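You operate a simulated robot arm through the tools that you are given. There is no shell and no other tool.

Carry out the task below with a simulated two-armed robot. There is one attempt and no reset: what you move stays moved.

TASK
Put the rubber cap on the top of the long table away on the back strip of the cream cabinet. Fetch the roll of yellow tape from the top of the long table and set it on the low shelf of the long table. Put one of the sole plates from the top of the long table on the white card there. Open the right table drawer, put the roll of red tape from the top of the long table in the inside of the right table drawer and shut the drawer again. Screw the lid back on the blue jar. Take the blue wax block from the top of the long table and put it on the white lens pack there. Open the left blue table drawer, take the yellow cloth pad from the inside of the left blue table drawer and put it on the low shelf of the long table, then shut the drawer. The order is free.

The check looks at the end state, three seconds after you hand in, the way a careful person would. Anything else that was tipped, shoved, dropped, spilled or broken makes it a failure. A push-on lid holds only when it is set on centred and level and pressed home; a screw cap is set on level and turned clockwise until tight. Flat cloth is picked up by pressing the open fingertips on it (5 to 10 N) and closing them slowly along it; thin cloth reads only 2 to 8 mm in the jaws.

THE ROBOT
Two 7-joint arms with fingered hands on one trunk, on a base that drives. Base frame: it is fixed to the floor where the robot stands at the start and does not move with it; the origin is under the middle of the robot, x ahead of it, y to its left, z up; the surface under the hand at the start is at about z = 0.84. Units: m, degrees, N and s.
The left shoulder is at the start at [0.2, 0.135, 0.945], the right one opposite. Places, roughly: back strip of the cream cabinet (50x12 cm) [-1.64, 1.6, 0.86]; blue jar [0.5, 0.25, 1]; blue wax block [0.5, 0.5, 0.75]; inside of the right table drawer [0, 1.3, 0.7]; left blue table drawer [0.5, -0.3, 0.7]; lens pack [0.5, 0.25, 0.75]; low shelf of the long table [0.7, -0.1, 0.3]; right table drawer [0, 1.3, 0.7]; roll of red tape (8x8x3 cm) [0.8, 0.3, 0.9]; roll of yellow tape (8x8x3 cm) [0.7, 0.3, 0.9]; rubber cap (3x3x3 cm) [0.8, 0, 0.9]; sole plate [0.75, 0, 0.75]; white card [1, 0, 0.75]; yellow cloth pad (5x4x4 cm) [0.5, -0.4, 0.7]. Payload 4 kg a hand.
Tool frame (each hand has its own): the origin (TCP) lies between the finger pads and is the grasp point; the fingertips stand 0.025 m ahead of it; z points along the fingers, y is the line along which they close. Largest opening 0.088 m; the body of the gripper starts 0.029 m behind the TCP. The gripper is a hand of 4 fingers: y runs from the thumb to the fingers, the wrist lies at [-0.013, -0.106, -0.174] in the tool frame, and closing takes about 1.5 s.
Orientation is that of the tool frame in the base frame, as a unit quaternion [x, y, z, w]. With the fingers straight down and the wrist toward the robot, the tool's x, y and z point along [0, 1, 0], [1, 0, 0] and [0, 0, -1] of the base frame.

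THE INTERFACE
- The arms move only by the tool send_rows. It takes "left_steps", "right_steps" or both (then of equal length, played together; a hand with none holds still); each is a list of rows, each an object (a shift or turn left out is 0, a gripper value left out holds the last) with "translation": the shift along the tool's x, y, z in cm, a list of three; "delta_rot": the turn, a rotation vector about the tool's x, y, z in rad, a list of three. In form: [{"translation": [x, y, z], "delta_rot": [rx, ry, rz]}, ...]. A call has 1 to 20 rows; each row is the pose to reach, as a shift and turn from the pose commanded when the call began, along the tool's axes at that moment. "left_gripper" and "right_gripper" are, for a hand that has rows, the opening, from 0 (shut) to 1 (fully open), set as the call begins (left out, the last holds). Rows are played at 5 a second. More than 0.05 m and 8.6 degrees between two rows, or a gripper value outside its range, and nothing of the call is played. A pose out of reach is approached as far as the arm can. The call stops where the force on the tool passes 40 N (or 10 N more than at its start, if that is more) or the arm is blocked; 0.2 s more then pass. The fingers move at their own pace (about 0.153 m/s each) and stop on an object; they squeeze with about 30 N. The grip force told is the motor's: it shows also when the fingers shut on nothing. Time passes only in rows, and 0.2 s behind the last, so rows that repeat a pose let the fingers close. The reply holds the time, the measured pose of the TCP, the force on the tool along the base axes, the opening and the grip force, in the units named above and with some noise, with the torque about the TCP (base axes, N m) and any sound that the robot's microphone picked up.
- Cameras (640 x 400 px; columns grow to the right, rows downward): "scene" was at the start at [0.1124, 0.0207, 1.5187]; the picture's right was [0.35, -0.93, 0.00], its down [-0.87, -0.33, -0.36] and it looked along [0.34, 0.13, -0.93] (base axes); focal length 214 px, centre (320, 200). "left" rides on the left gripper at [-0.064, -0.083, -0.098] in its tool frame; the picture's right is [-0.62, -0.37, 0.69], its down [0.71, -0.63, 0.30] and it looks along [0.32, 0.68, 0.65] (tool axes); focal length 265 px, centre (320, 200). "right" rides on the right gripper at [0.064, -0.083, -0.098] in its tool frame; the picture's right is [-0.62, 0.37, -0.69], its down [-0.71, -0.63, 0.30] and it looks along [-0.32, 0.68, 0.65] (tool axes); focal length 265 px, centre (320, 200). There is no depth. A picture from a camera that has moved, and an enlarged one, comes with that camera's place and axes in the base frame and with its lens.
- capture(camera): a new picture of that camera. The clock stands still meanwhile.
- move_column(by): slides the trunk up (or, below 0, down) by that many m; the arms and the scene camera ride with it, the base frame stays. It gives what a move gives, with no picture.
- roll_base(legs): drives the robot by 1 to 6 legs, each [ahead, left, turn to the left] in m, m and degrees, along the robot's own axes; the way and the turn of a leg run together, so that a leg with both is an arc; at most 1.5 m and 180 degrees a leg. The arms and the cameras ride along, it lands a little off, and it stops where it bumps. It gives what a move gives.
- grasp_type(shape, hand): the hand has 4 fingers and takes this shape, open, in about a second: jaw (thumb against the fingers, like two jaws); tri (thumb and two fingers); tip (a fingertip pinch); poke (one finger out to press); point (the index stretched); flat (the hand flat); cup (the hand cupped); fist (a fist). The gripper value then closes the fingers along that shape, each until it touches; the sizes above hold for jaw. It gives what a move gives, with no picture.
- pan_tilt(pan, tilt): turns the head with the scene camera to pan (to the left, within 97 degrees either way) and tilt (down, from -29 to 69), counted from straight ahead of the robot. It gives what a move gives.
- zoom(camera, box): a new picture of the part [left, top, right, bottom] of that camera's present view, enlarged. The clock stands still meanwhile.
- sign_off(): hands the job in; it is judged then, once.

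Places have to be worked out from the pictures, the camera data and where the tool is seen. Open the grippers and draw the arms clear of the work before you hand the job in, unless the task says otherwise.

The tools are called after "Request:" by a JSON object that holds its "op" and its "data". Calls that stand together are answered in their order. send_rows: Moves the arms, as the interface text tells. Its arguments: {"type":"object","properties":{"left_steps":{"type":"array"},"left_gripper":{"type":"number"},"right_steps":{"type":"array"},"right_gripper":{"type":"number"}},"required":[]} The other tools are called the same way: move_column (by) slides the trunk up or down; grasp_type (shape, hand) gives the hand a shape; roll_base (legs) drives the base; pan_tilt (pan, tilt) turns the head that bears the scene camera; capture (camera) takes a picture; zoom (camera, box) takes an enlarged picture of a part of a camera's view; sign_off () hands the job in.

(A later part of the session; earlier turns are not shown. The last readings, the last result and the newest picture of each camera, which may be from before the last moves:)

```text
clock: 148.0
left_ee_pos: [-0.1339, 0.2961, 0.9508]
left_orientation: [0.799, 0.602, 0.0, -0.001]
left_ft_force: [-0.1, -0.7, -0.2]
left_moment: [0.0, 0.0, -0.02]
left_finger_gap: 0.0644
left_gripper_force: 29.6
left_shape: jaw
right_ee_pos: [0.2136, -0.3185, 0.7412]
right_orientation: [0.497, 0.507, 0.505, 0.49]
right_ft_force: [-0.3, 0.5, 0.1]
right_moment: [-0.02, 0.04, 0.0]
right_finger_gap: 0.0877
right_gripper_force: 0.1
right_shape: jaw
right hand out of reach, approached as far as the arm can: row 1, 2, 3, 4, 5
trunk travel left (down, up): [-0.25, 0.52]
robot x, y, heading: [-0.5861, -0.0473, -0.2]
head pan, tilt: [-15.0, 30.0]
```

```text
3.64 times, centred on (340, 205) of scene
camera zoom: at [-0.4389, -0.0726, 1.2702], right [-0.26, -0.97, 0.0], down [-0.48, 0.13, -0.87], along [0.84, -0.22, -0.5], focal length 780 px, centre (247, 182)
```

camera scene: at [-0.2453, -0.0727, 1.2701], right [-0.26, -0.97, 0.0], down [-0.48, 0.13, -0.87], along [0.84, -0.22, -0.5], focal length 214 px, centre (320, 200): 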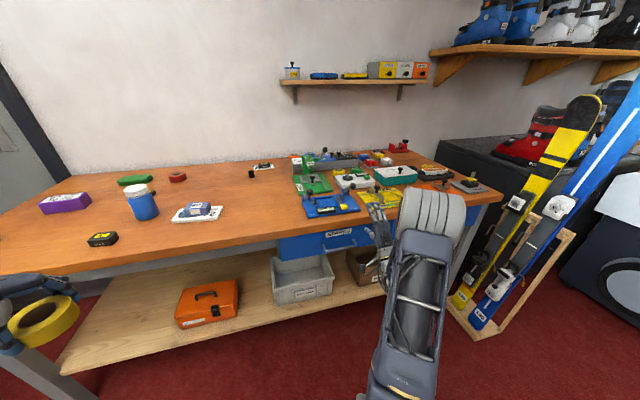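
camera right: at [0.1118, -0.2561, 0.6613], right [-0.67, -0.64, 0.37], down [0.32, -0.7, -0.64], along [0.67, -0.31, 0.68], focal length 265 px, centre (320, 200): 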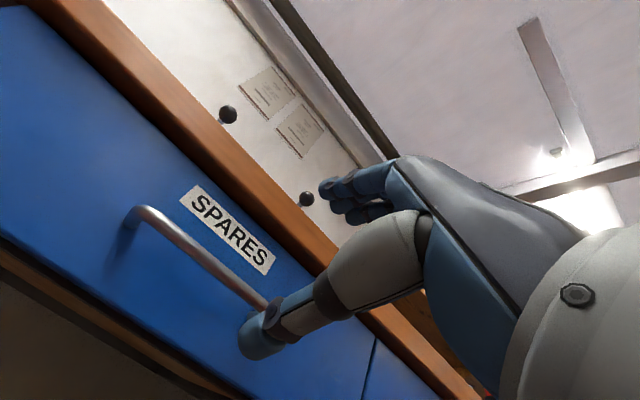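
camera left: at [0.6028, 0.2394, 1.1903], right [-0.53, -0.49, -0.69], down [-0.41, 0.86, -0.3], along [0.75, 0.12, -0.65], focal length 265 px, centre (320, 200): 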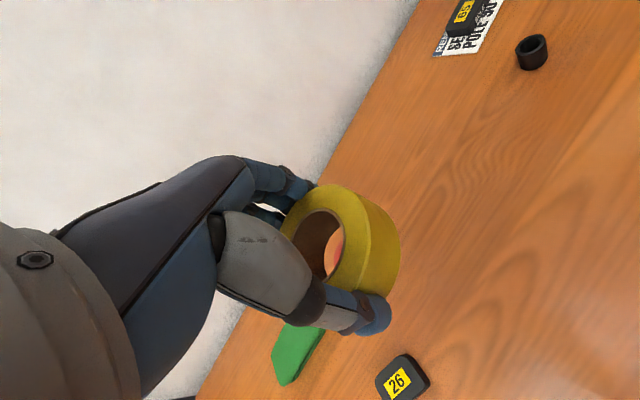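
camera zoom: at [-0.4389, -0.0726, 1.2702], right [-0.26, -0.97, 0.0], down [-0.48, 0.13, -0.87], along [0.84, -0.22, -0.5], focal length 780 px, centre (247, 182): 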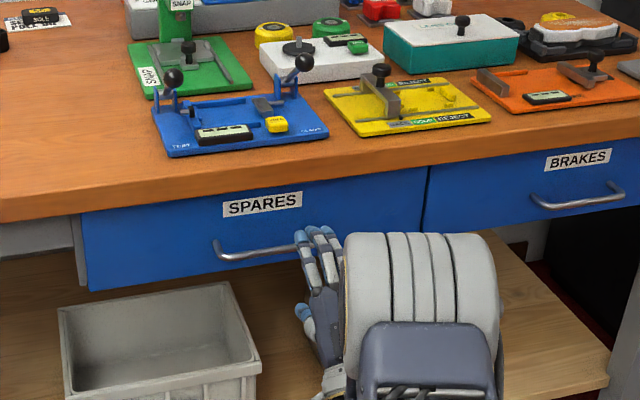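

The hand is close enough in pose; I use the base for the remaining motion: 2 cm left and 5 cm ahead, then check.

Request:
{"op": "roll_base", "data": {"legs": [[0.045, 0.02, 0]]}}

Request:
{"op": "capture", "data": {"camera": "right"}}

Request:
{"op": "zoom", "data": {"camera": "scene", "box": [270, 190, 370, 260]}}

```text
clock: 149.0
left_ee_pos: [-0.0882, 0.3167, 0.9501]
left_orientation: [0.798, 0.602, 0.0, 0.001]
left_ft_force: [-0.1, -0.3, 0.1]
left_moment: [0.01, 0.01, -0.05]
left_finger_gap: 0.0642
left_gripper_force: 30.0
left_shape: jaw
right_ee_pos: [0.2585, -0.2985, 0.742]
right_orientation: [0.498, 0.507, 0.505, 0.49]
right_ft_force: [0.1, 0.2, 0.6]
right_moment: [-0.01, 0.02, 0.0]
right_finger_gap: 0.088
right_gripper_force: 0.1
right_shape: jaw
trunk travel left (down, up): [-0.25, 0.52]
robot x, y, heading: [-0.5403, -0.0281, -0.2]
head pan, tilt: [-15.0, 30.0]
```

```text
taken
camera right: at [0.1572, -0.236, 0.6616], right [-0.67, -0.64, 0.37], down [0.32, -0.7, -0.64], along [0.67, -0.31, 0.68], focal length 265 px, centre (320, 200)
```

right: 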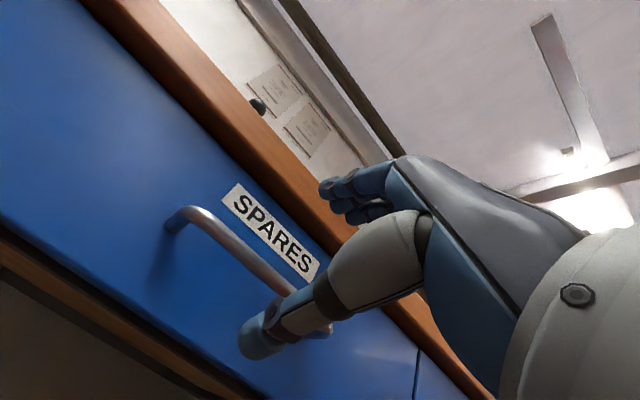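

```text
5.71 times, centred on (320, 225) of scene
camera zoom: at [-0.3934, -0.0524, 1.2702], right [-0.26, -0.97, 0.0], down [-0.48, 0.13, -0.87], along [0.84, -0.22, -0.5], focal length 1226 px, centre (320, 57)
```

zoom: 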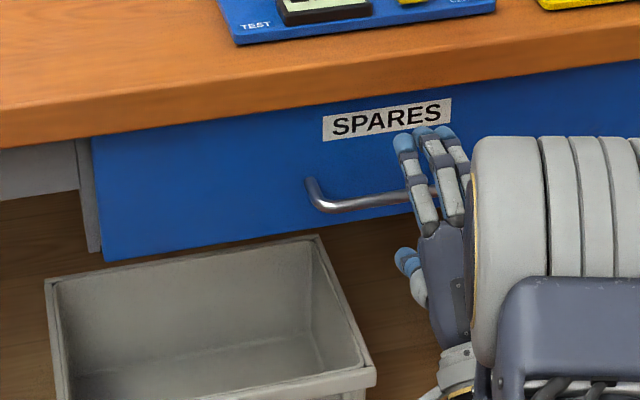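

Bar is at z≈0.727, x≈0.298; the jaws straddle it. I advance 3 cm and close on the bar.

Request:
{"op": "roll_base", "data": {"legs": [[0.031, 0, 0]]}}

Request:
{"op": "send_rows", "data": {"right_steps": [{}, {}, {}, {}, {}, {}, {}, {}], "right_gripper": 0}}

Request:
{"op": "capture", "data": {"camera": "right"}}

```text
clock: 149.8
left_ee_pos: [-0.0566, 0.3173, 0.9499]
left_orientation: [0.798, 0.603, 0.0, -0.001]
left_ft_force: [-0.3, -0.4, -0.6]
left_moment: [-0.02, 0.0, 0.02]
left_finger_gap: 0.0643
left_gripper_force: 30.0
left_shape: jaw
right_ee_pos: [0.2898, -0.2988, 0.7417]
right_orientation: [0.497, 0.507, 0.505, 0.49]
right_ft_force: [-0.4, 0.8, 0.6]
right_moment: [-0.01, 0.01, -0.03]
right_finger_gap: 0.088
right_gripper_force: 0.0
right_shape: jaw
trunk travel left (down, up): [-0.25, 0.52]
robot x, y, heading: [-0.5086, -0.0308, 0.0]
head pan, tilt: [-15.0, 30.0]
```

```text
clock: 151.6
left_ee_pos: [-0.0574, 0.3172, 0.951]
left_orientation: [0.798, 0.603, 0.001, 0.0]
left_ft_force: [-0.4, -0.7, -1.9]
left_moment: [-0.01, 0.02, 0.06]
left_finger_gap: 0.0642
left_gripper_force: 30.4
left_shape: jaw
right_ee_pos: [0.2901, -0.298, 0.7404]
right_orientation: [0.498, 0.508, 0.504, 0.489]
right_ft_force: [2.3, 1.7, -19.5]
right_moment: [0.02, 0.18, -0.02]
right_finger_gap: 0.0068
right_gripper_force: 30.0
right_shape: jaw
trunk travel left (down, up): [-0.25, 0.52]
robot x, y, heading: [-0.5095, -0.0308, 0.1]
head pan, tilt: [-15.0, 30.0]
```

```text
taken
camera right: at [0.1882, -0.2361, 0.6606], right [-0.67, -0.64, 0.37], down [0.31, -0.7, -0.64], along [0.67, -0.31, 0.67], focal length 265 px, centre (320, 200)
```

right: 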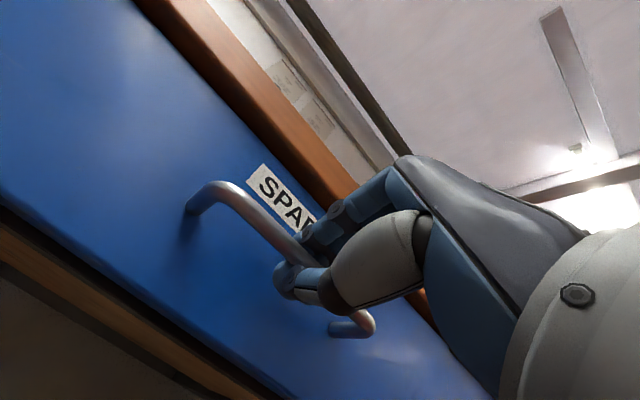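

Bar gripped (7 mm). I relax the vertical load slightly and pull the drawer open by driving back 0.22 m.

Request:
{"op": "send_rows", "data": {"right_steps": [{"translation": [0, -0.5, 0]}, {"translation": [0, -0.9, 0]}, {"translation": [0, -0.9, 0]}]}}

Request:
{"op": "roll_base", "data": {"legs": [[-0.1, 0, 0]]}}

Request:
{"op": "capture", "data": {"camera": "scene"}}

```text
clock: 152.4
left_ee_pos: [-0.0575, 0.3171, 0.9514]
left_orientation: [0.798, 0.603, 0.0, 0.0]
left_ft_force: [-0.1, -0.5, -0.8]
left_moment: [0.03, -0.04, 0.01]
left_finger_gap: 0.0643
left_gripper_force: 30.6
left_shape: jaw
right_ee_pos: [0.2915, -0.2986, 0.736]
right_orientation: [0.496, 0.506, 0.506, 0.492]
right_ft_force: [1.4, -2.5, 4.3]
right_moment: [0.05, -0.04, -0.01]
right_finger_gap: 0.0053
right_gripper_force: 29.6
right_shape: jaw
trunk travel left (down, up): [-0.25, 0.52]
robot x, y, heading: [-0.5065, -0.0318, -0.1]
head pan, tilt: [-15.0, 30.0]
```

```text
clock: 153.6
left_ee_pos: [-0.1592, 0.3182, 0.9509]
left_orientation: [0.798, 0.602, 0.0, 0.0]
left_ft_force: [-0.5, -0.8, 0.3]
left_moment: [-0.01, -0.01, 0.01]
left_finger_gap: 0.0644
left_gripper_force: 30.3
left_shape: jaw
right_ee_pos: [0.1905, -0.2987, 0.733]
right_orientation: [0.497, 0.507, 0.505, 0.49]
right_ft_force: [0.9, -6.7, 5.3]
right_moment: [0.05, -0.05, -0.01]
right_finger_gap: 0.0054
right_gripper_force: 29.9
right_shape: jaw
trunk travel left (down, up): [-0.25, 0.52]
robot x, y, heading: [-0.6114, -0.0293, -0.0]
head pan, tilt: [-15.0, 30.0]
```

```text
taken
camera scene: at [-0.464, -0.0524, 1.2702], right [-0.26, -0.97, 0.0], down [-0.48, 0.13, -0.87], along [0.84, -0.22, -0.5], focal length 214 px, centre (320, 200)
```

scene: 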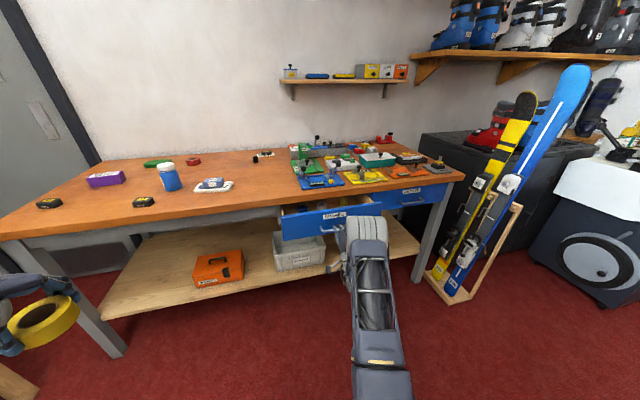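

The drawer is sliding open. Pull another 0.14 m.

Request:
{"op": "roll_base", "data": {"legs": [[-0.14, 0, 0]]}}

Request:
{"op": "zoom", "data": {"camera": "scene", "box": [240, 130, 440, 280]}}

```text
clock: 154.9
left_ee_pos: [-0.299, 0.318, 0.9512]
left_orientation: [0.797, 0.604, 0.0, 0.0]
left_ft_force: [-0.5, 0.1, -1.9]
left_moment: [0.02, 0.02, 0.0]
left_finger_gap: 0.0644
left_gripper_force: 29.9
left_shape: jaw
right_ee_pos: [0.0511, -0.2986, 0.7333]
right_orientation: [0.498, 0.508, 0.505, 0.49]
right_ft_force: [2.4, -8.0, 3.7]
right_moment: [0.0, 0.02, 0.0]
right_finger_gap: 0.0054
right_gripper_force: 30.2
right_shape: jaw
trunk travel left (down, up): [-0.25, 0.52]
robot x, y, heading: [-0.7518, -0.0312, 0.1]
head pan, tilt: [-15.0, 30.0]
```

```text
2.67 times, centred on (340, 205) of scene
camera zoom: at [-0.6033, -0.0526, 1.2702], right [-0.26, -0.97, 0.0], down [-0.48, 0.13, -0.87], along [0.84, -0.22, -0.5], focal length 572 px, centre (267, 187)
```

zoom: 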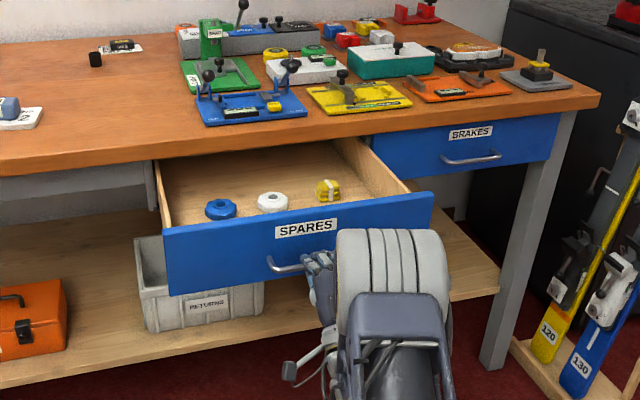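

Inside: a blue disc, a white disc and the yellow pad at about [0.31, −0.42] — still at the table edge. I pull a further 0.10 m.

Request:
{"op": "roll_base", "data": {"legs": [[-0.1, 0, 0]]}}

Request:
{"op": "zoom", "data": {"camera": "scene", "box": [240, 130, 440, 280]}}

```text
clock: 156.2
left_ee_pos: [-0.3985, 0.3184, 0.9486]
left_orientation: [0.797, 0.603, 0.001, -0.001]
left_ft_force: [0.4, 0.6, -0.2]
left_moment: [-0.01, 0.02, 0.0]
left_finger_gap: 0.0642
left_gripper_force: 29.8
left_shape: jaw
right_ee_pos: [-0.0455, -0.2955, 0.7346]
right_orientation: [0.498, 0.508, 0.503, 0.49]
right_ft_force: [19.1, -4.9, -2.0]
right_moment: [-0.07, -0.07, 0.04]
right_finger_gap: 0.0053
right_gripper_force: 30.0
right_shape: jaw
trunk travel left (down, up): [-0.25, 0.52]
robot x, y, heading: [-0.8492, -0.0308, 0.1]
head pan, tilt: [-15.0, 30.0]
stopped in leg 1: the force on the tool passed its limit at 50 N (the readings are from after the stop); the commanded pose is now the measured one
```

```text
2.67 times, centred on (340, 205) of scene
camera zoom: at [-0.7024, -0.0529, 1.2701], right [-0.26, -0.97, 0.0], down [-0.48, 0.13, -0.87], along [0.84, -0.22, -0.5], focal length 572 px, centre (267, 187)
```

zoom: 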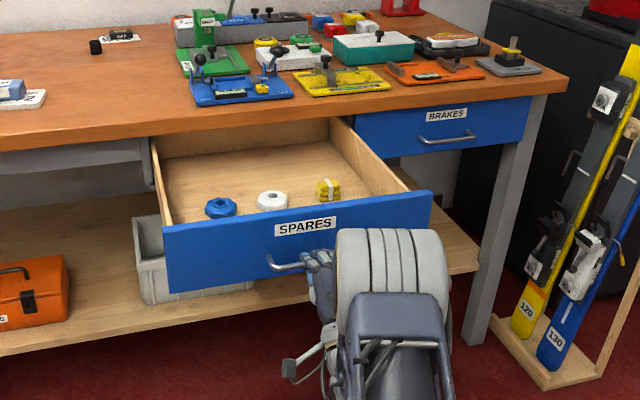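

The drawer is at full travel (pad now near x≈0.21). I release the handle, back away, and raise the trunk.

Request:
{"op": "send_rows", "data": {"right_steps": [{}, {}, {}, {}, {}, {}], "right_gripper": 1}}

Request:
{"op": "roll_base", "data": {"legs": [[-0.12, 0, 0]]}}

Request:
{"op": "move_column", "data": {"by": 0.2}}

Request:
{"op": "capture", "data": {"camera": "scene"}}

```text
clock: 157.6
left_ee_pos: [-0.3987, 0.3188, 0.9509]
left_orientation: [0.797, 0.604, 0.0, 0.0]
left_ft_force: [0.9, 0.0, -1.1]
left_moment: [0.0, -0.01, -0.04]
left_finger_gap: 0.0641
left_gripper_force: 29.8
left_shape: jaw
right_ee_pos: [-0.0458, -0.2985, 0.7346]
right_orientation: [0.497, 0.508, 0.504, 0.491]
right_ft_force: [-0.1, -0.7, 0.1]
right_moment: [-0.02, 0.03, 0.0]
right_finger_gap: 0.0877
right_gripper_force: 0.0
right_shape: jaw
trunk travel left (down, up): [-0.25, 0.52]
robot x, y, heading: [-0.8523, -0.0317, 0.2]
head pan, tilt: [-15.0, 30.0]
```

```text
clock: 158.8
left_ee_pos: [-0.5169, 0.3197, 0.951]
left_orientation: [0.796, 0.605, 0.0, 0.0]
left_ft_force: [0.5, -0.6, -0.3]
left_moment: [0.0, -0.05, 0.04]
left_finger_gap: 0.0644
left_gripper_force: 29.8
left_shape: jaw
right_ee_pos: [-0.1642, -0.2964, 0.7356]
right_orientation: [0.496, 0.509, 0.505, 0.49]
right_ft_force: [0.1, -0.3, -0.9]
right_moment: [0.03, 0.01, 0.04]
right_finger_gap: 0.0877
right_gripper_force: 0.0
right_shape: jaw
trunk travel left (down, up): [-0.25, 0.52]
robot x, y, heading: [-0.9681, -0.0317, 0.4]
head pan, tilt: [-15.0, 30.0]
```

```text
clock: 161.0
left_ee_pos: [-0.5168, 0.3176, 1.1515]
left_orientation: [0.796, 0.605, 0.0, -0.001]
left_ft_force: [-0.9, 0.3, -0.9]
left_moment: [-0.02, 0.01, -0.02]
left_finger_gap: 0.064
left_gripper_force: 30.4
left_shape: jaw
right_ee_pos: [-0.1637, -0.2956, 0.9352]
right_orientation: [0.496, 0.509, 0.505, 0.49]
right_ft_force: [-0.5, 0.0, 0.8]
right_moment: [0.03, 0.0, 0.01]
right_finger_gap: 0.0878
right_gripper_force: 0.0
right_shape: jaw
trunk travel left (down, up): [-0.45, 0.32]
robot x, y, heading: [-0.9689, -0.0314, 0.4]
head pan, tilt: [-15.0, 30.0]
```

```text
taken
camera scene: at [-0.821, -0.053, 1.4701], right [-0.25, -0.97, 0.0], down [-0.48, 0.13, -0.87], along [0.84, -0.22, -0.5], focal length 214 px, centre (320, 200)
```

scene: 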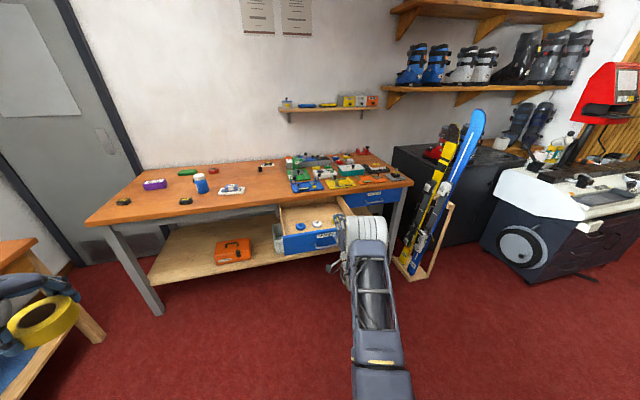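

Good overview: drawer open, shelf's left part free. I rotate the right hand back to fingers-down while raising it 10 cm.

Request:
{"op": "send_rows", "data": {"right_steps": [{"translation": [0, 0.8, 0], "delta_rot": [0.131, 0, 0]}, {"translation": [0, 1.7, 0], "delta_rot": [0.262, 0, 0]}, {"translation": [0, 2.5, 0], "delta_rot": [0.393, 0, 0]}, {"translation": [0, 3.3, 0], "delta_rot": [0.524, 0, 0]}, {"translation": [0, 4.2, 0], "delta_rot": [0.655, 0, 0]}, {"translation": [0, 5, 0], "delta_rot": [0.785, 0, 0]}, {"translation": [0, 5.8, 0], "delta_rot": [0.916, 0, 0]}, {"translation": [0, 6.7, 0], "delta_rot": [1.047, 0, 0]}, {"translation": [0, 7.5, 0], "delta_rot": [1.178, 0, 0]}, {"translation": [0, 8.3, 0], "delta_rot": [1.309, 0, 0]}, {"translation": [0, 9.2, 0], "delta_rot": [1.44, 0, 0]}, {"translation": [0, 10, 0], "delta_rot": [1.571, 0, 0]}, {"translation": [0, 10, 0], "delta_rot": [1.571, 0, 0]}]}}

Request:
{"op": "roll_base", "data": {"legs": [[0.43, -0.14, 0]]}}

Request:
{"op": "pan_tilt", "data": {"pan": -18, "tilt": 50}}

Request:
{"op": "capture", "data": {"camera": "scene"}}

Request:
{"op": "capture", "data": {"camera": "right"}}

```text
clock: 163.8
left_ee_pos: [-0.5171, 0.318, 1.1513]
left_orientation: [0.796, 0.606, 0.0, 0.0]
left_ft_force: [0.3, 0.0, 0.0]
left_moment: [0.0, 0.01, -0.02]
left_finger_gap: 0.0647
left_gripper_force: 29.8
left_shape: jaw
right_ee_pos: [-0.1618, -0.2962, 1.0361]
right_orientation: [0.698, 0.716, -0.004, -0.004]
right_ft_force: [-0.1, 0.5, -0.3]
right_moment: [-0.03, -0.01, 0.03]
right_finger_gap: 0.0876
right_gripper_force: 0.1
right_shape: jaw
trunk travel left (down, up): [-0.45, 0.32]
robot x, y, heading: [-0.966, -0.0334, 0.2]
head pan, tilt: [-15.0, 30.0]
```

```text
clock: 166.5
left_ee_pos: [-0.0898, 0.1856, 1.1519]
left_orientation: [0.795, 0.606, 0.0, 0.0]
left_ft_force: [-0.1, -0.2, -1.4]
left_moment: [0.0, -0.04, -0.01]
left_finger_gap: 0.0643
left_gripper_force: 30.3
left_shape: jaw
right_ee_pos: [0.2686, -0.4258, 1.0365]
right_orientation: [0.696, 0.718, -0.002, -0.005]
right_ft_force: [0.2, -0.3, -0.2]
right_moment: [-0.04, -0.02, 0.0]
right_finger_gap: 0.0876
right_gripper_force: 0.1
right_shape: jaw
trunk travel left (down, up): [-0.45, 0.32]
robot x, y, heading: [-0.5382, -0.166, 0.7]
head pan, tilt: [-15.0, 30.0]
```

```text
clock: 167.3
left_ee_pos: [-0.089, 0.1872, 1.1503]
left_orientation: [0.795, 0.607, -0.001, -0.001]
left_ft_force: [0.0, 0.8, -0.6]
left_moment: [0.02, -0.03, 0.0]
left_finger_gap: 0.0643
left_gripper_force: 30.5
left_shape: jaw
right_ee_pos: [0.2666, -0.4248, 1.0353]
right_orientation: [0.696, 0.718, -0.002, -0.005]
right_ft_force: [0.5, 0.4, -0.1]
right_moment: [-0.01, -0.01, 0.0]
right_finger_gap: 0.0877
right_gripper_force: 0.1
right_shape: jaw
trunk travel left (down, up): [-0.45, 0.32]
robot x, y, heading: [-0.5388, -0.1664, 0.5]
head pan, tilt: [-18.0, 50.0]
```

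```text
taken
camera scene: at [-0.405, -0.1864, 1.4407], right [-0.3, -0.95, 0.0], down [-0.73, 0.23, -0.64], along [0.61, -0.19, -0.77], focal length 214 px, centre (320, 200)
```

scene: 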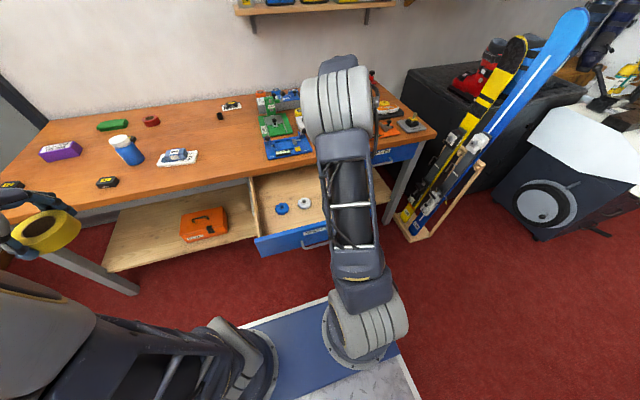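

```text
taken
camera right: at [0.1827, -0.3637, 1.1367], right [0.4, -0.61, 0.69], down [-0.61, -0.73, -0.3], along [0.69, -0.3, -0.66], focal length 265 px, centre (320, 200)
```

right: 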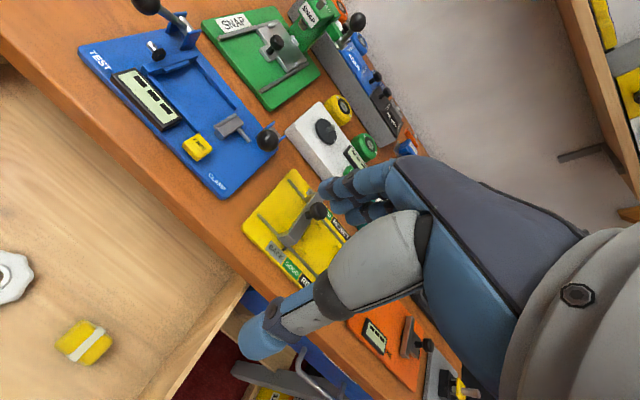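

The pad is at about [0.185, −0.41]. I move the right hand above it, to z≈0.90, and look again.

Request:
{"op": "send_rows", "data": {"right_steps": [{"translation": [0.7, -3.9, 0]}, {"translation": [1.4, -7.8, 0]}, {"translation": [1.4, -7.8, 4.5]}, {"translation": [1.4, -7.8, 9]}, {"translation": [1.4, -7.8, 13]}, {"translation": [1.4, -7.8, 13]}]}}

Request:
{"op": "capture", "data": {"camera": "right"}}

Request:
{"op": "zoom", "data": {"camera": "scene", "box": [240, 170, 360, 260]}}

```text
clock: 168.7
left_ee_pos: [-0.0901, 0.1879, 1.151]
left_orientation: [0.795, 0.607, 0.0, 0.001]
left_ft_force: [-0.2, 0.9, -0.7]
left_moment: [0.02, -0.02, 0.01]
left_finger_gap: 0.0646
left_gripper_force: 29.4
left_shape: jaw
right_ee_pos: [0.1879, -0.4136, 0.9058]
right_orientation: [0.696, 0.718, -0.003, -0.006]
right_ft_force: [0.1, -0.9, 0.3]
right_moment: [0.01, -0.03, 0.04]
right_finger_gap: 0.0878
right_gripper_force: 0.0
right_shape: jaw
trunk travel left (down, up): [-0.45, 0.32]
robot x, y, heading: [-0.5412, -0.1685, 0.6]
head pan, tilt: [-18.0, 50.0]
```

```text
taken
camera right: at [0.1018, -0.3526, 1.007], right [0.4, -0.61, 0.69], down [-0.61, -0.73, -0.3], along [0.69, -0.3, -0.66], focal length 265 px, centre (320, 200)
```

right: 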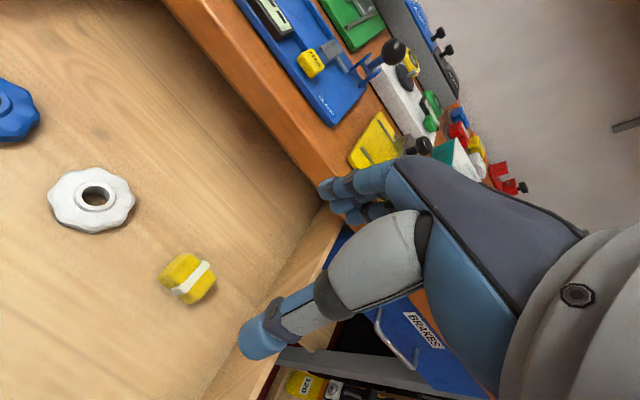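

```text
4.44 times, centred on (300, 215) of scene
camera zoom: at [-0.4051, -0.1864, 1.4407], right [-0.3, -0.95, 0.0], down [-0.73, 0.23, -0.64], along [0.61, -0.19, -0.77], focal length 953 px, centre (409, 133)
```

zoom: 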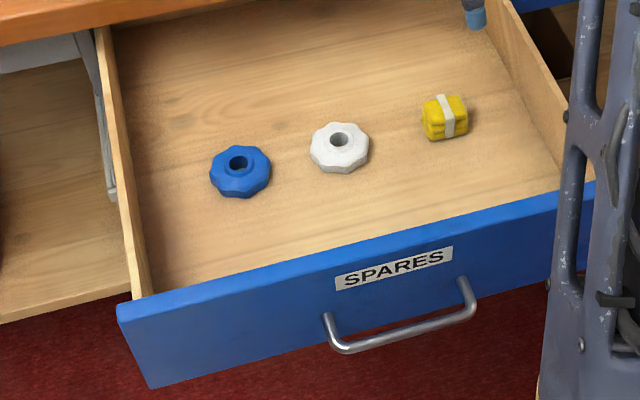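

The pad lies right below the hand (≈[0.187, −0.412], mid z≈0.71). I descend into the drawer to z≈0.735 and check.

Request:
{"op": "send_rows", "data": {"right_steps": [{"translation": [0, 0, 4.5]}, {"translation": [0, 0, 9]}, {"translation": [0, 0, 13.5]}, {"translation": [0, 0, 17]}, {"translation": [0, 0, 17]}]}}

Request:
{"op": "capture", "data": {"camera": "right"}}

Request:
{"op": "zoom", "data": {"camera": "scene", "box": [270, 170, 350, 230]}}

```text
clock: 169.9
left_ee_pos: [-0.0893, 0.1869, 1.15]
left_orientation: [0.795, 0.607, 0.0, 0.0]
left_ft_force: [0.3, 0.3, -1.5]
left_moment: [-0.03, -0.03, 0.02]
left_finger_gap: 0.0641
left_gripper_force: 29.6
left_shape: jaw
right_ee_pos: [0.1885, -0.4135, 0.7382]
right_orientation: [0.696, 0.718, -0.003, -0.004]
right_ft_force: [0.3, -0.2, -0.9]
right_moment: [-0.01, 0.01, 0.01]
right_finger_gap: 0.0878
right_gripper_force: 0.0
right_shape: jaw
trunk travel left (down, up): [-0.45, 0.32]
robot x, y, heading: [-0.5384, -0.1667, 0.5]
head pan, tilt: [-18.0, 50.0]
```

```text
taken
camera right: at [0.1004, -0.3523, 0.8391], right [0.39, -0.61, 0.69], down [-0.61, -0.73, -0.3], along [0.69, -0.3, -0.66], focal length 265 px, centre (320, 200)
```

right: 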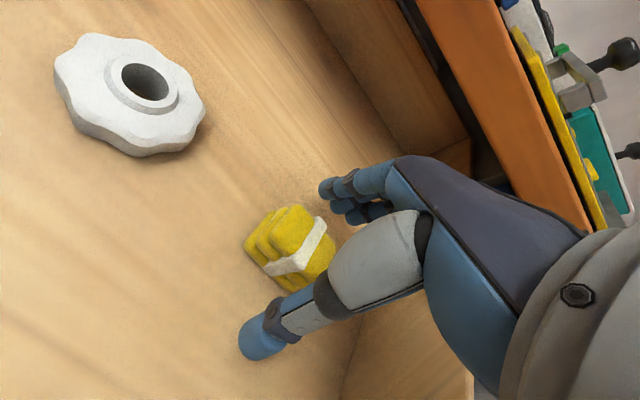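

```text
6.67 times, centred on (310, 200) of scene
camera zoom: at [-0.4051, -0.1864, 1.4407], right [-0.3, -0.95, 0.0], down [-0.73, 0.23, -0.64], along [0.61, -0.19, -0.77], focal length 1430 px, centre (387, 200)
```

zoom: 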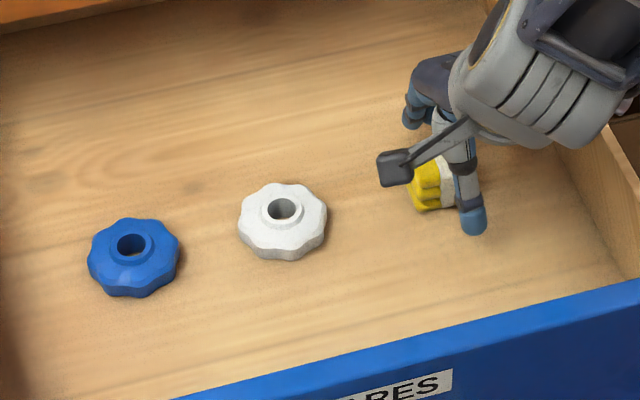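

Pad is centred between thumb and fingers. I lower gently until near the drawer floor.

Request:
{"op": "send_rows", "data": {"right_steps": [{"translation": [0, 0, 1]}, {"translation": [0, 0, 2]}, {"translation": [0, 0, 2.5]}, {"translation": [0, 0, 2.5]}]}}

Request:
{"op": "capture", "data": {"camera": "right"}}

```text
clock: 170.8
left_ee_pos: [-0.0896, 0.1867, 1.1494]
left_orientation: [0.795, 0.607, 0.001, -0.001]
left_ft_force: [0.5, 0.5, -0.9]
left_moment: [0.03, 0.0, 0.02]
left_finger_gap: 0.0644
left_gripper_force: 30.2
left_shape: jaw
right_ee_pos: [0.1931, -0.4145, 0.7207]
right_orientation: [0.696, 0.718, 0.002, 0.006]
right_ft_force: [-0.1, 1.3, 19.3]
right_moment: [-0.06, -0.78, 0.03]
right_finger_gap: 0.0881
right_gripper_force: 0.0
right_shape: jaw
trunk travel left (down, up): [-0.45, 0.32]
robot x, y, heading: [-0.538, -0.1659, 0.5]
head pan, tilt: [-18.0, 50.0]
stopped in row 4 (right hand): the force on the tool passed its limit at 43 N (the readings are from after the stop); the commanded pose is now the measured one
```

```text
taken
camera right: at [0.1053, -0.3515, 0.8191], right [0.38, -0.61, 0.7], down [-0.6, -0.73, -0.31], along [0.7, -0.31, -0.64], focal length 265 px, centre (320, 200)
```

right: 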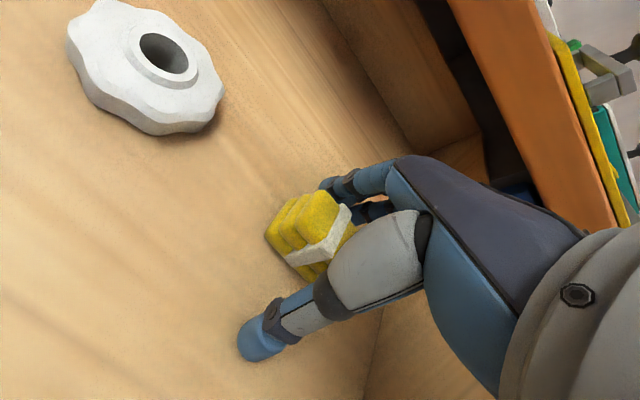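

Fingertips touched the drawer floor (z≈0.695). I raise 5 mm and close on the pad.

Request:
{"op": "send_rows", "data": {"right_steps": [{"translation": [0, 0, -0.5]}, {"translation": [0, 0, -0.5]}]}}

Request:
{"op": "send_rows", "data": {"right_steps": [{}, {}, {}, {}, {}, {}, {}, {}], "right_gripper": 0}}

Request:
{"op": "capture", "data": {"camera": "right"}}

```text
clock: 171.4
left_ee_pos: [-0.0899, 0.1855, 1.1516]
left_orientation: [0.795, 0.607, 0.0, 0.0]
left_ft_force: [-0.8, 0.3, -1.8]
left_moment: [0.0, 0.01, 0.01]
left_finger_gap: 0.0641
left_gripper_force: 29.7
left_shape: jaw
right_ee_pos: [0.1908, -0.4133, 0.7212]
right_orientation: [0.696, 0.718, 0.001, 0.001]
right_ft_force: [1.3, -1.4, 2.8]
right_moment: [-0.03, -0.22, 0.01]
right_finger_gap: 0.0875
right_gripper_force: 0.1
right_shape: jaw
trunk travel left (down, up): [-0.45, 0.32]
robot x, y, heading: [-0.5383, -0.1634, 0.6]
head pan, tilt: [-18.0, 50.0]
```

```text
clock: 173.2
left_ee_pos: [-0.0898, 0.1862, 1.1507]
left_orientation: [0.795, 0.607, 0.0, 0.0]
left_ft_force: [0.3, 0.5, -0.8]
left_moment: [0.0, 0.03, -0.02]
left_finger_gap: 0.0644
left_gripper_force: 29.5
left_shape: jaw
right_ee_pos: [0.1909, -0.4139, 0.7238]
right_orientation: [0.697, 0.717, 0.001, 0.004]
right_ft_force: [2.2, -1.4, 18.4]
right_moment: [0.12, -0.38, -0.07]
right_finger_gap: 0.0332
right_gripper_force: 29.9
right_shape: jaw
trunk travel left (down, up): [-0.45, 0.32]
robot x, y, heading: [-0.5388, -0.1633, 0.5]
head pan, tilt: [-18.0, 50.0]
```

```text
taken
camera right: at [0.104, -0.3512, 0.8226], right [0.38, -0.61, 0.7], down [-0.61, -0.73, -0.31], along [0.7, -0.31, -0.65], focal length 265 px, centre (320, 200)
```

right: 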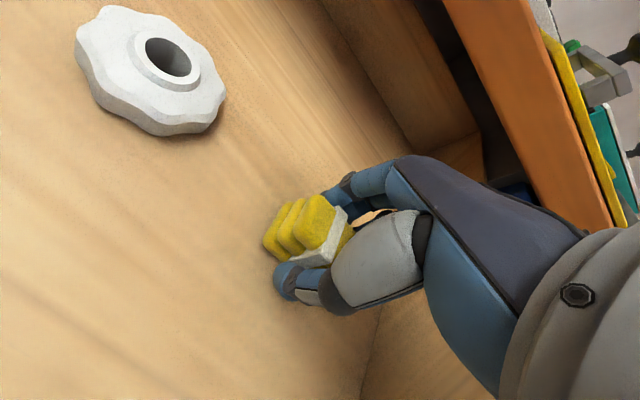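

Pad gripped (33 mm). Lift it straight up out of the drawer.

Request:
{"op": "send_rows", "data": {"right_steps": [{"translation": [0, 0, -1]}, {"translation": [0, 0, -4]}, {"translation": [0, 0, -8]}, {"translation": [0, 0, -12]}, {"translation": [0, 0, -16]}, {"translation": [0, 0, -20]}, {"translation": [0, 0, -25]}, {"translation": [0, 0, -29]}, {"translation": [0, 0, -29]}]}}

Request:
{"op": "capture", "data": {"camera": "right"}}

Request:
{"op": "capture", "data": {"camera": "scene"}}

```text
clock: 175.2
left_ee_pos: [-0.089, 0.1879, 1.1512]
left_orientation: [0.795, 0.606, 0.0, 0.0]
left_ft_force: [0.1, -0.1, -0.9]
left_moment: [0.01, 0.02, 0.0]
left_finger_gap: 0.0643
left_gripper_force: 30.3
left_shape: jaw
right_ee_pos: [0.1919, -0.4124, 1.0141]
right_orientation: [0.695, 0.719, 0.001, 0.002]
right_ft_force: [-0.4, -0.3, -1.1]
right_moment: [-0.01, -0.03, -0.04]
right_finger_gap: 0.0327
right_gripper_force: 30.6
right_shape: jaw
trunk travel left (down, up): [-0.45, 0.32]
robot x, y, heading: [-0.5393, -0.1637, 0.8]
head pan, tilt: [-18.0, 50.0]
```

```text
taken
camera right: at [0.1043, -0.3505, 1.1128], right [0.39, -0.61, 0.7], down [-0.61, -0.73, -0.3], along [0.7, -0.3, -0.65], focal length 265 px, centre (320, 200)
```

right: 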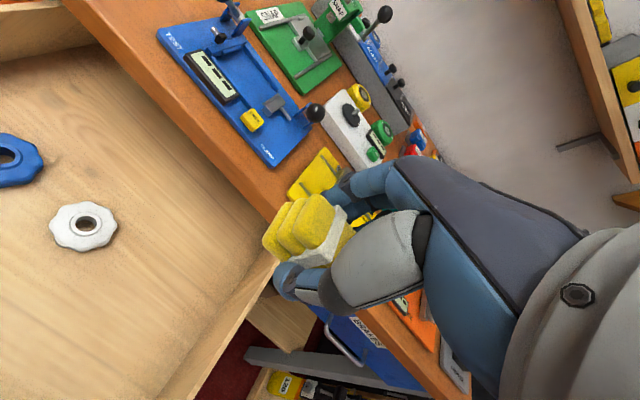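

```text
taken
camera scene: at [-0.405, -0.1865, 1.4406], right [-0.3, -0.95, 0.0], down [-0.73, 0.23, -0.64], along [0.61, -0.19, -0.77], focal length 214 px, centre (320, 200)
```

scene: 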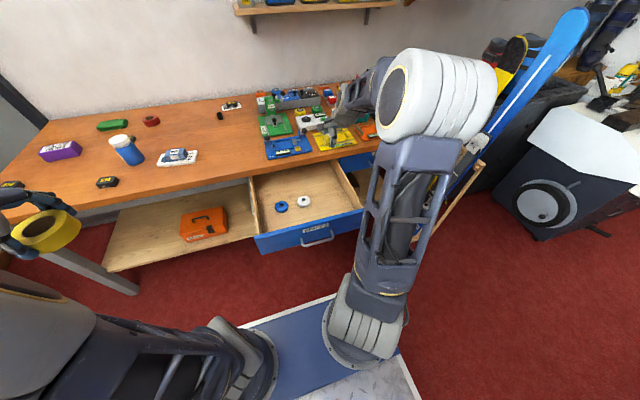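

The pad is safely out. To close the drawer I use the right hand's fingertips (still holding the pad): back off, pitch the hand ~45° forward and lower it to face height beside the handle.

Request:
{"op": "roll_base", "data": {"legs": [[-0.37, 0, -0.5]]}}

Request:
{"op": "send_rows", "data": {"right_steps": [{"translation": [0, 0, 4], "delta_rot": [-0.115, 0, 0]}, {"translation": [0, 0, 8], "delta_rot": [-0.23, 0, 0]}, {"translation": [0, 0, 12], "delta_rot": [-0.345, 0, 0]}, {"translation": [0, 0, 16], "delta_rot": [-0.46, 0, 0]}, {"translation": [0, 0, 20], "delta_rot": [-0.575, 0, 0]}, {"translation": [0, 0, 24], "delta_rot": [-0.69, 0, 0]}, {"translation": [0, 0, 28.3], "delta_rot": [-0.8, 0, 0]}, {"translation": [0, 0, 28.3], "delta_rot": [-0.8, 0, 0]}]}}

Request:
{"op": "pan_tilt", "data": {"pan": -12, "tilt": 40}}

Request:
{"op": "capture", "data": {"camera": "scene"}}

Request:
{"op": "capture", "data": {"camera": "right"}}

```text
clock: 177.5
left_ee_pos: [-0.4512, 0.1798, 1.1501]
left_orientation: [0.798, 0.602, -0.001, 0.0]
left_ft_force: [1.1, 0.0, -0.9]
left_moment: [0.0, -0.03, -0.01]
left_finger_gap: 0.0641
left_gripper_force: 30.1
left_shape: jaw
right_ee_pos: [-0.1759, -0.4234, 1.0128]
right_orientation: [0.7, 0.714, 0.001, 0.002]
right_ft_force: [0.5, 0.1, -1.0]
right_moment: [0.01, 0.0, -0.03]
right_finger_gap: 0.0327
right_gripper_force: 29.8
right_shape: jaw
trunk travel left (down, up): [-0.45, 0.32]
robot x, y, heading: [-0.9039, -0.1664, -0.5]
head pan, tilt: [-18.0, 50.0]
```

```text
clock: 179.3
left_ee_pos: [-0.4507, 0.1801, 1.1509]
left_orientation: [0.799, 0.602, 0.001, 0.0]
left_ft_force: [0.6, -1.0, -0.8]
left_moment: [0.0, 0.01, -0.01]
left_finger_gap: 0.0644
left_gripper_force: 30.1
left_shape: jaw
right_ee_pos: [-0.1745, -0.4239, 0.7306]
right_orientation: [0.644, 0.657, 0.279, 0.275]
right_ft_force: [-0.4, -0.1, -1.0]
right_moment: [0.0, 0.01, 0.01]
right_finger_gap: 0.0322
right_gripper_force: 29.9
right_shape: jaw
trunk travel left (down, up): [-0.45, 0.32]
robot x, y, heading: [-0.9007, -0.166, -0.0]
head pan, tilt: [-18.0, 50.0]
```

```text
clock: 180.0
left_ee_pos: [-0.4504, 0.1802, 1.151]
left_orientation: [0.799, 0.602, 0.001, 0.0]
left_ft_force: [-0.4, -0.1, 0.0]
left_moment: [0.0, -0.01, -0.02]
left_finger_gap: 0.0642
left_gripper_force: 29.4
left_shape: jaw
right_ee_pos: [-0.1738, -0.4232, 0.731]
right_orientation: [0.645, 0.657, 0.278, 0.274]
right_ft_force: [0.6, 0.7, -0.8]
right_moment: [-0.01, 0.04, 0.04]
right_finger_gap: 0.0325
right_gripper_force: 30.1
right_shape: jaw
trunk travel left (down, up): [-0.45, 0.32]
robot x, y, heading: [-0.9062, -0.1658, -0.2]
head pan, tilt: [-12.0, 40.0]
```

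```text
taken
camera scene: at [-0.7603, -0.1837, 1.4548], right [-0.21, -0.98, 0.0], down [-0.63, 0.13, -0.77], along [0.75, -0.16, -0.64], focal length 214 px, centre (320, 200)
```

scene: 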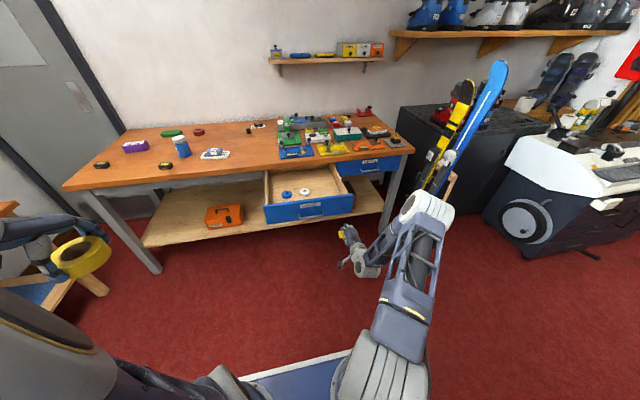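

```text
taken
camera right: at [-0.3052, -0.3615, 0.7412], right [-0.23, -0.62, 0.75], down [-0.2, -0.72, -0.66], along [0.95, -0.31, 0.04], focal length 265 px, centre (320, 200)
```

right: 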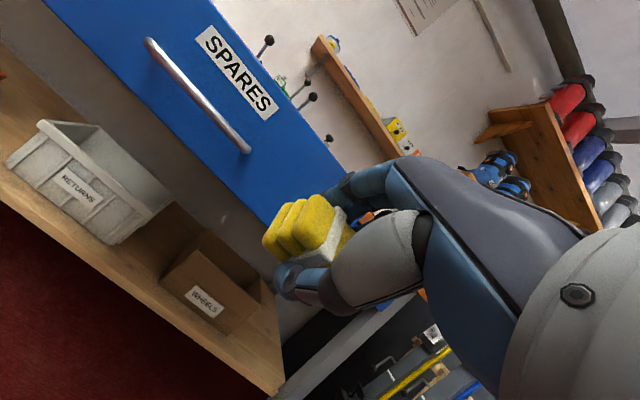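

The hand is left of the face's right end and clear of the handle. I drive forward to push the drawer shut, first 0.42 m.

Request:
{"op": "roll_base", "data": {"legs": [[0.42, 0, 0]]}}

Request:
{"op": "capture", "data": {"camera": "scene"}}

Request:
{"op": "capture", "data": {"camera": "right"}}

```text
clock: 182.6
left_ee_pos: [-0.0258, 0.183, 1.151]
left_orientation: [0.798, 0.603, 0.0, 0.0]
left_ft_force: [-0.4, 0.0, -0.5]
left_moment: [0.02, -0.03, 0.01]
left_finger_gap: 0.0643
left_gripper_force: 30.2
left_shape: jaw
right_ee_pos: [0.2526, -0.4202, 0.731]
right_orientation: [0.643, 0.659, 0.279, 0.273]
right_ft_force: [-1.0, 0.9, -0.3]
right_moment: [0.01, 0.03, -0.02]
right_finger_gap: 0.0313
right_gripper_force: 30.2
right_shape: jaw
trunk travel left (down, up): [-0.45, 0.32]
robot x, y, heading: [-0.478, -0.167, 0.2]
head pan, tilt: [-12.0, 40.0]
```

```text
taken
camera scene: at [-0.3341, -0.1827, 1.4548], right [-0.21, -0.98, 0.0], down [-0.63, 0.13, -0.77], along [0.75, -0.16, -0.64], focal length 214 px, centre (320, 200)
```

scene: 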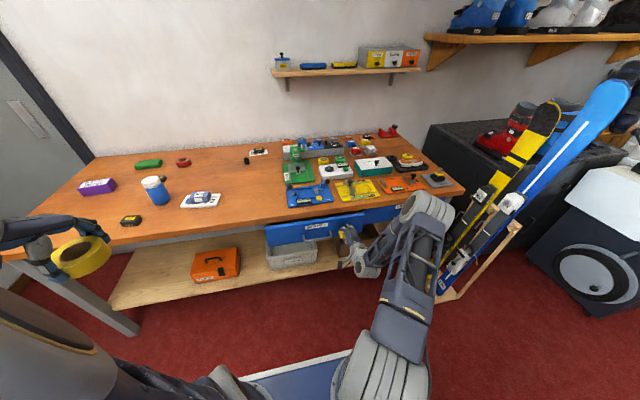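

```text
taken
camera right: at [0.1217, -0.3587, 0.7412], right [-0.23, -0.62, 0.75], down [-0.2, -0.72, -0.66], along [0.95, -0.3, 0.04], focal length 265 px, centre (320, 200)
```

right: 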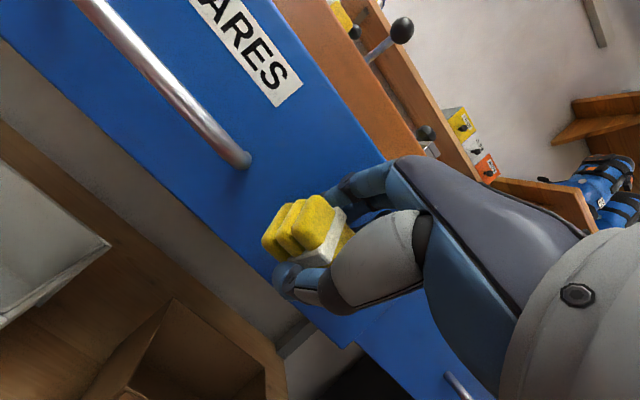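

Almost shut. Push on in small steps.

Request:
{"op": "roll_base", "data": {"legs": [[0.03, 0, 0]]}}

Request:
{"op": "roll_base", "data": {"legs": [[0.02, 0, 0]]}}

Request:
{"op": "zoom", "data": {"camera": "scene", "box": [250, 190, 400, 280]}}

Request:
{"op": "capture", "data": {"camera": "right"}}

```text
clock: 183.5
left_ee_pos: [0.0021, 0.1827, 1.1513]
left_orientation: [0.797, 0.604, 0.0, -0.001]
left_ft_force: [0.2, 0.3, -0.8]
left_moment: [0.0, 0.01, 0.01]
left_finger_gap: 0.0642
left_gripper_force: 29.8
left_shape: jaw
right_ee_pos: [0.2827, -0.4205, 0.7315]
right_orientation: [0.643, 0.659, 0.279, 0.274]
right_ft_force: [-0.4, -0.2, -0.2]
right_moment: [-0.03, -0.01, 0.0]
right_finger_gap: 0.0314
right_gripper_force: 29.9
right_shape: jaw
trunk travel left (down, up): [-0.45, 0.32]
robot x, y, heading: [-0.4496, -0.1661, 0.2]
head pan, tilt: [-12.0, 40.0]
```

```text
clock: 184.8
left_ee_pos: [0.023, 0.1824, 1.1494]
left_orientation: [0.798, 0.603, 0.0, -0.001]
left_ft_force: [-0.3, 0.0, -0.6]
left_moment: [-0.02, -0.04, 0.02]
left_finger_gap: 0.0642
left_gripper_force: 30.1
left_shape: jaw
right_ee_pos: [0.2988, -0.4197, 0.7309]
right_orientation: [0.644, 0.659, 0.278, 0.273]
right_ft_force: [-13.8, 0.5, 3.3]
right_moment: [-0.06, -0.41, -0.07]
right_finger_gap: 0.0308
right_gripper_force: 30.2
right_shape: jaw
trunk travel left (down, up): [-0.45, 0.32]
robot x, y, heading: [-0.4348, -0.1663, 0.2]
head pan, tilt: [-12.0, 40.0]
stopped in leg 1: the force on the tool passed its limit at 41 N (the readings are from after the stop); the commanded pose is now the measured one
```

```text
4.27 times, centred on (325, 235) of scene
camera zoom: at [-0.2859, -0.1825, 1.4548], right [-0.21, -0.98, 0.0], down [-0.63, 0.13, -0.77], along [0.75, -0.16, -0.64], focal length 915 px, centre (299, 51)
```

zoom: 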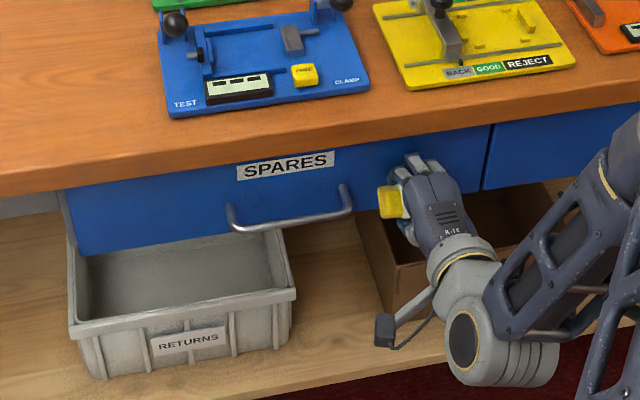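

```text
taken
camera right: at [0.1676, -0.3591, 0.7406], right [-0.23, -0.62, 0.75], down [-0.21, -0.72, -0.66], along [0.95, -0.3, 0.03], focal length 265 px, centre (320, 200)
```

right: 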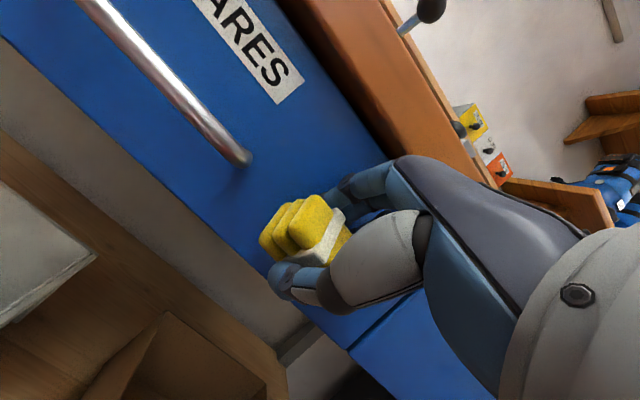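

The drawer is flush shut. I back off and drive left to face the free part of the low shelf, then look at it.

Request:
{"op": "roll_base", "data": {"legs": [[-0.4, 0, 0], [0, 0.42, 0]]}}

Request:
{"op": "pan_tilt", "data": {"pan": 12, "tilt": 35}}

Request:
{"op": "capture", "data": {"camera": "scene"}}

Request:
{"op": "zoom", "data": {"camera": "scene", "box": [180, 160, 400, 300]}}

```text
clock: 189.4
left_ee_pos: [-0.3719, 0.5977, 1.1505]
left_orientation: [0.799, 0.601, 0.001, -0.001]
left_ft_force: [0.2, -0.4, -0.2]
left_moment: [0.02, -0.03, 0.02]
left_finger_gap: 0.0646
left_gripper_force: 29.4
left_shape: jaw
right_ee_pos: [-0.0975, -0.0055, 0.7313]
right_orientation: [0.646, 0.656, 0.277, 0.274]
right_ft_force: [0.3, 0.2, -1.6]
right_moment: [-0.04, -0.02, 0.0]
right_finger_gap: 0.0306
right_gripper_force: 30.3
right_shape: jaw
trunk travel left (down, up): [-0.45, 0.32]
robot x, y, heading: [-0.8243, 0.2543, -0.3]
head pan, tilt: [-12.0, 40.0]
```

```text
clock: 190.3
left_ee_pos: [-0.3711, 0.598, 1.1512]
left_orientation: [0.799, 0.601, 0.0, -0.002]
left_ft_force: [-0.1, 0.3, -0.8]
left_moment: [0.0, -0.02, 0.02]
left_finger_gap: 0.0643
left_gripper_force: 30.1
left_shape: jaw
right_ee_pos: [-0.0976, -0.0064, 0.73]
right_orientation: [0.646, 0.657, 0.277, 0.274]
right_ft_force: [0.7, 0.5, 0.3]
right_moment: [-0.02, 0.03, -0.01]
right_finger_gap: 0.0308
right_gripper_force: 30.3
right_shape: jaw
trunk travel left (down, up): [-0.45, 0.32]
robot x, y, heading: [-0.825, 0.2526, -0.4]
head pan, tilt: [12.0, 35.0]
```

```text
taken
camera scene: at [-0.6784, 0.271, 1.4624], right [0.2, -0.98, 0.0], down [-0.56, -0.12, -0.82], along [0.8, 0.17, -0.57], focal length 214 px, centre (320, 200)
```

scene: 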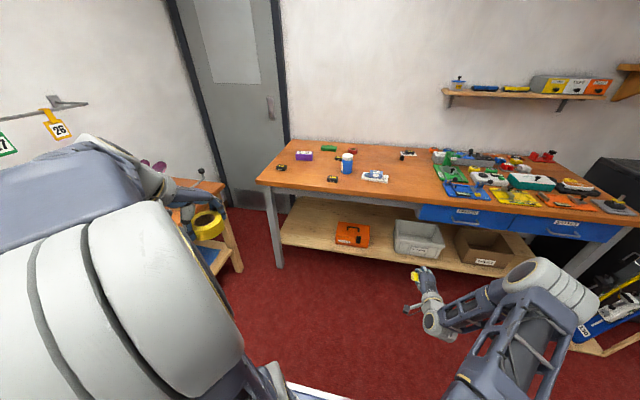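

```text
2.86 times, centred on (290, 230) of scene
camera zoom: at [-0.6784, 0.271, 1.4624], right [0.2, -0.98, 0.0], down [-0.56, -0.12, -0.82], along [0.8, 0.17, -0.57], focal length 613 px, centre (406, 114)
```

zoom: 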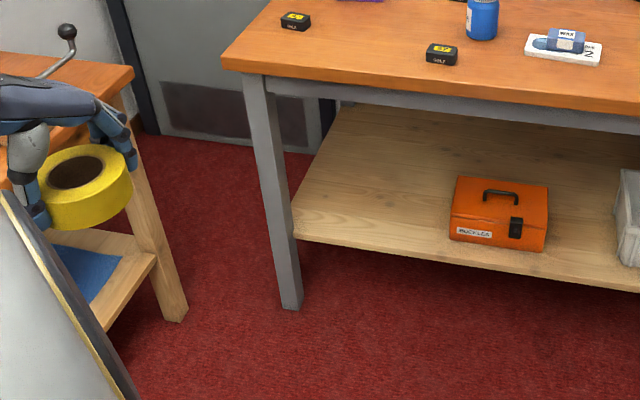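

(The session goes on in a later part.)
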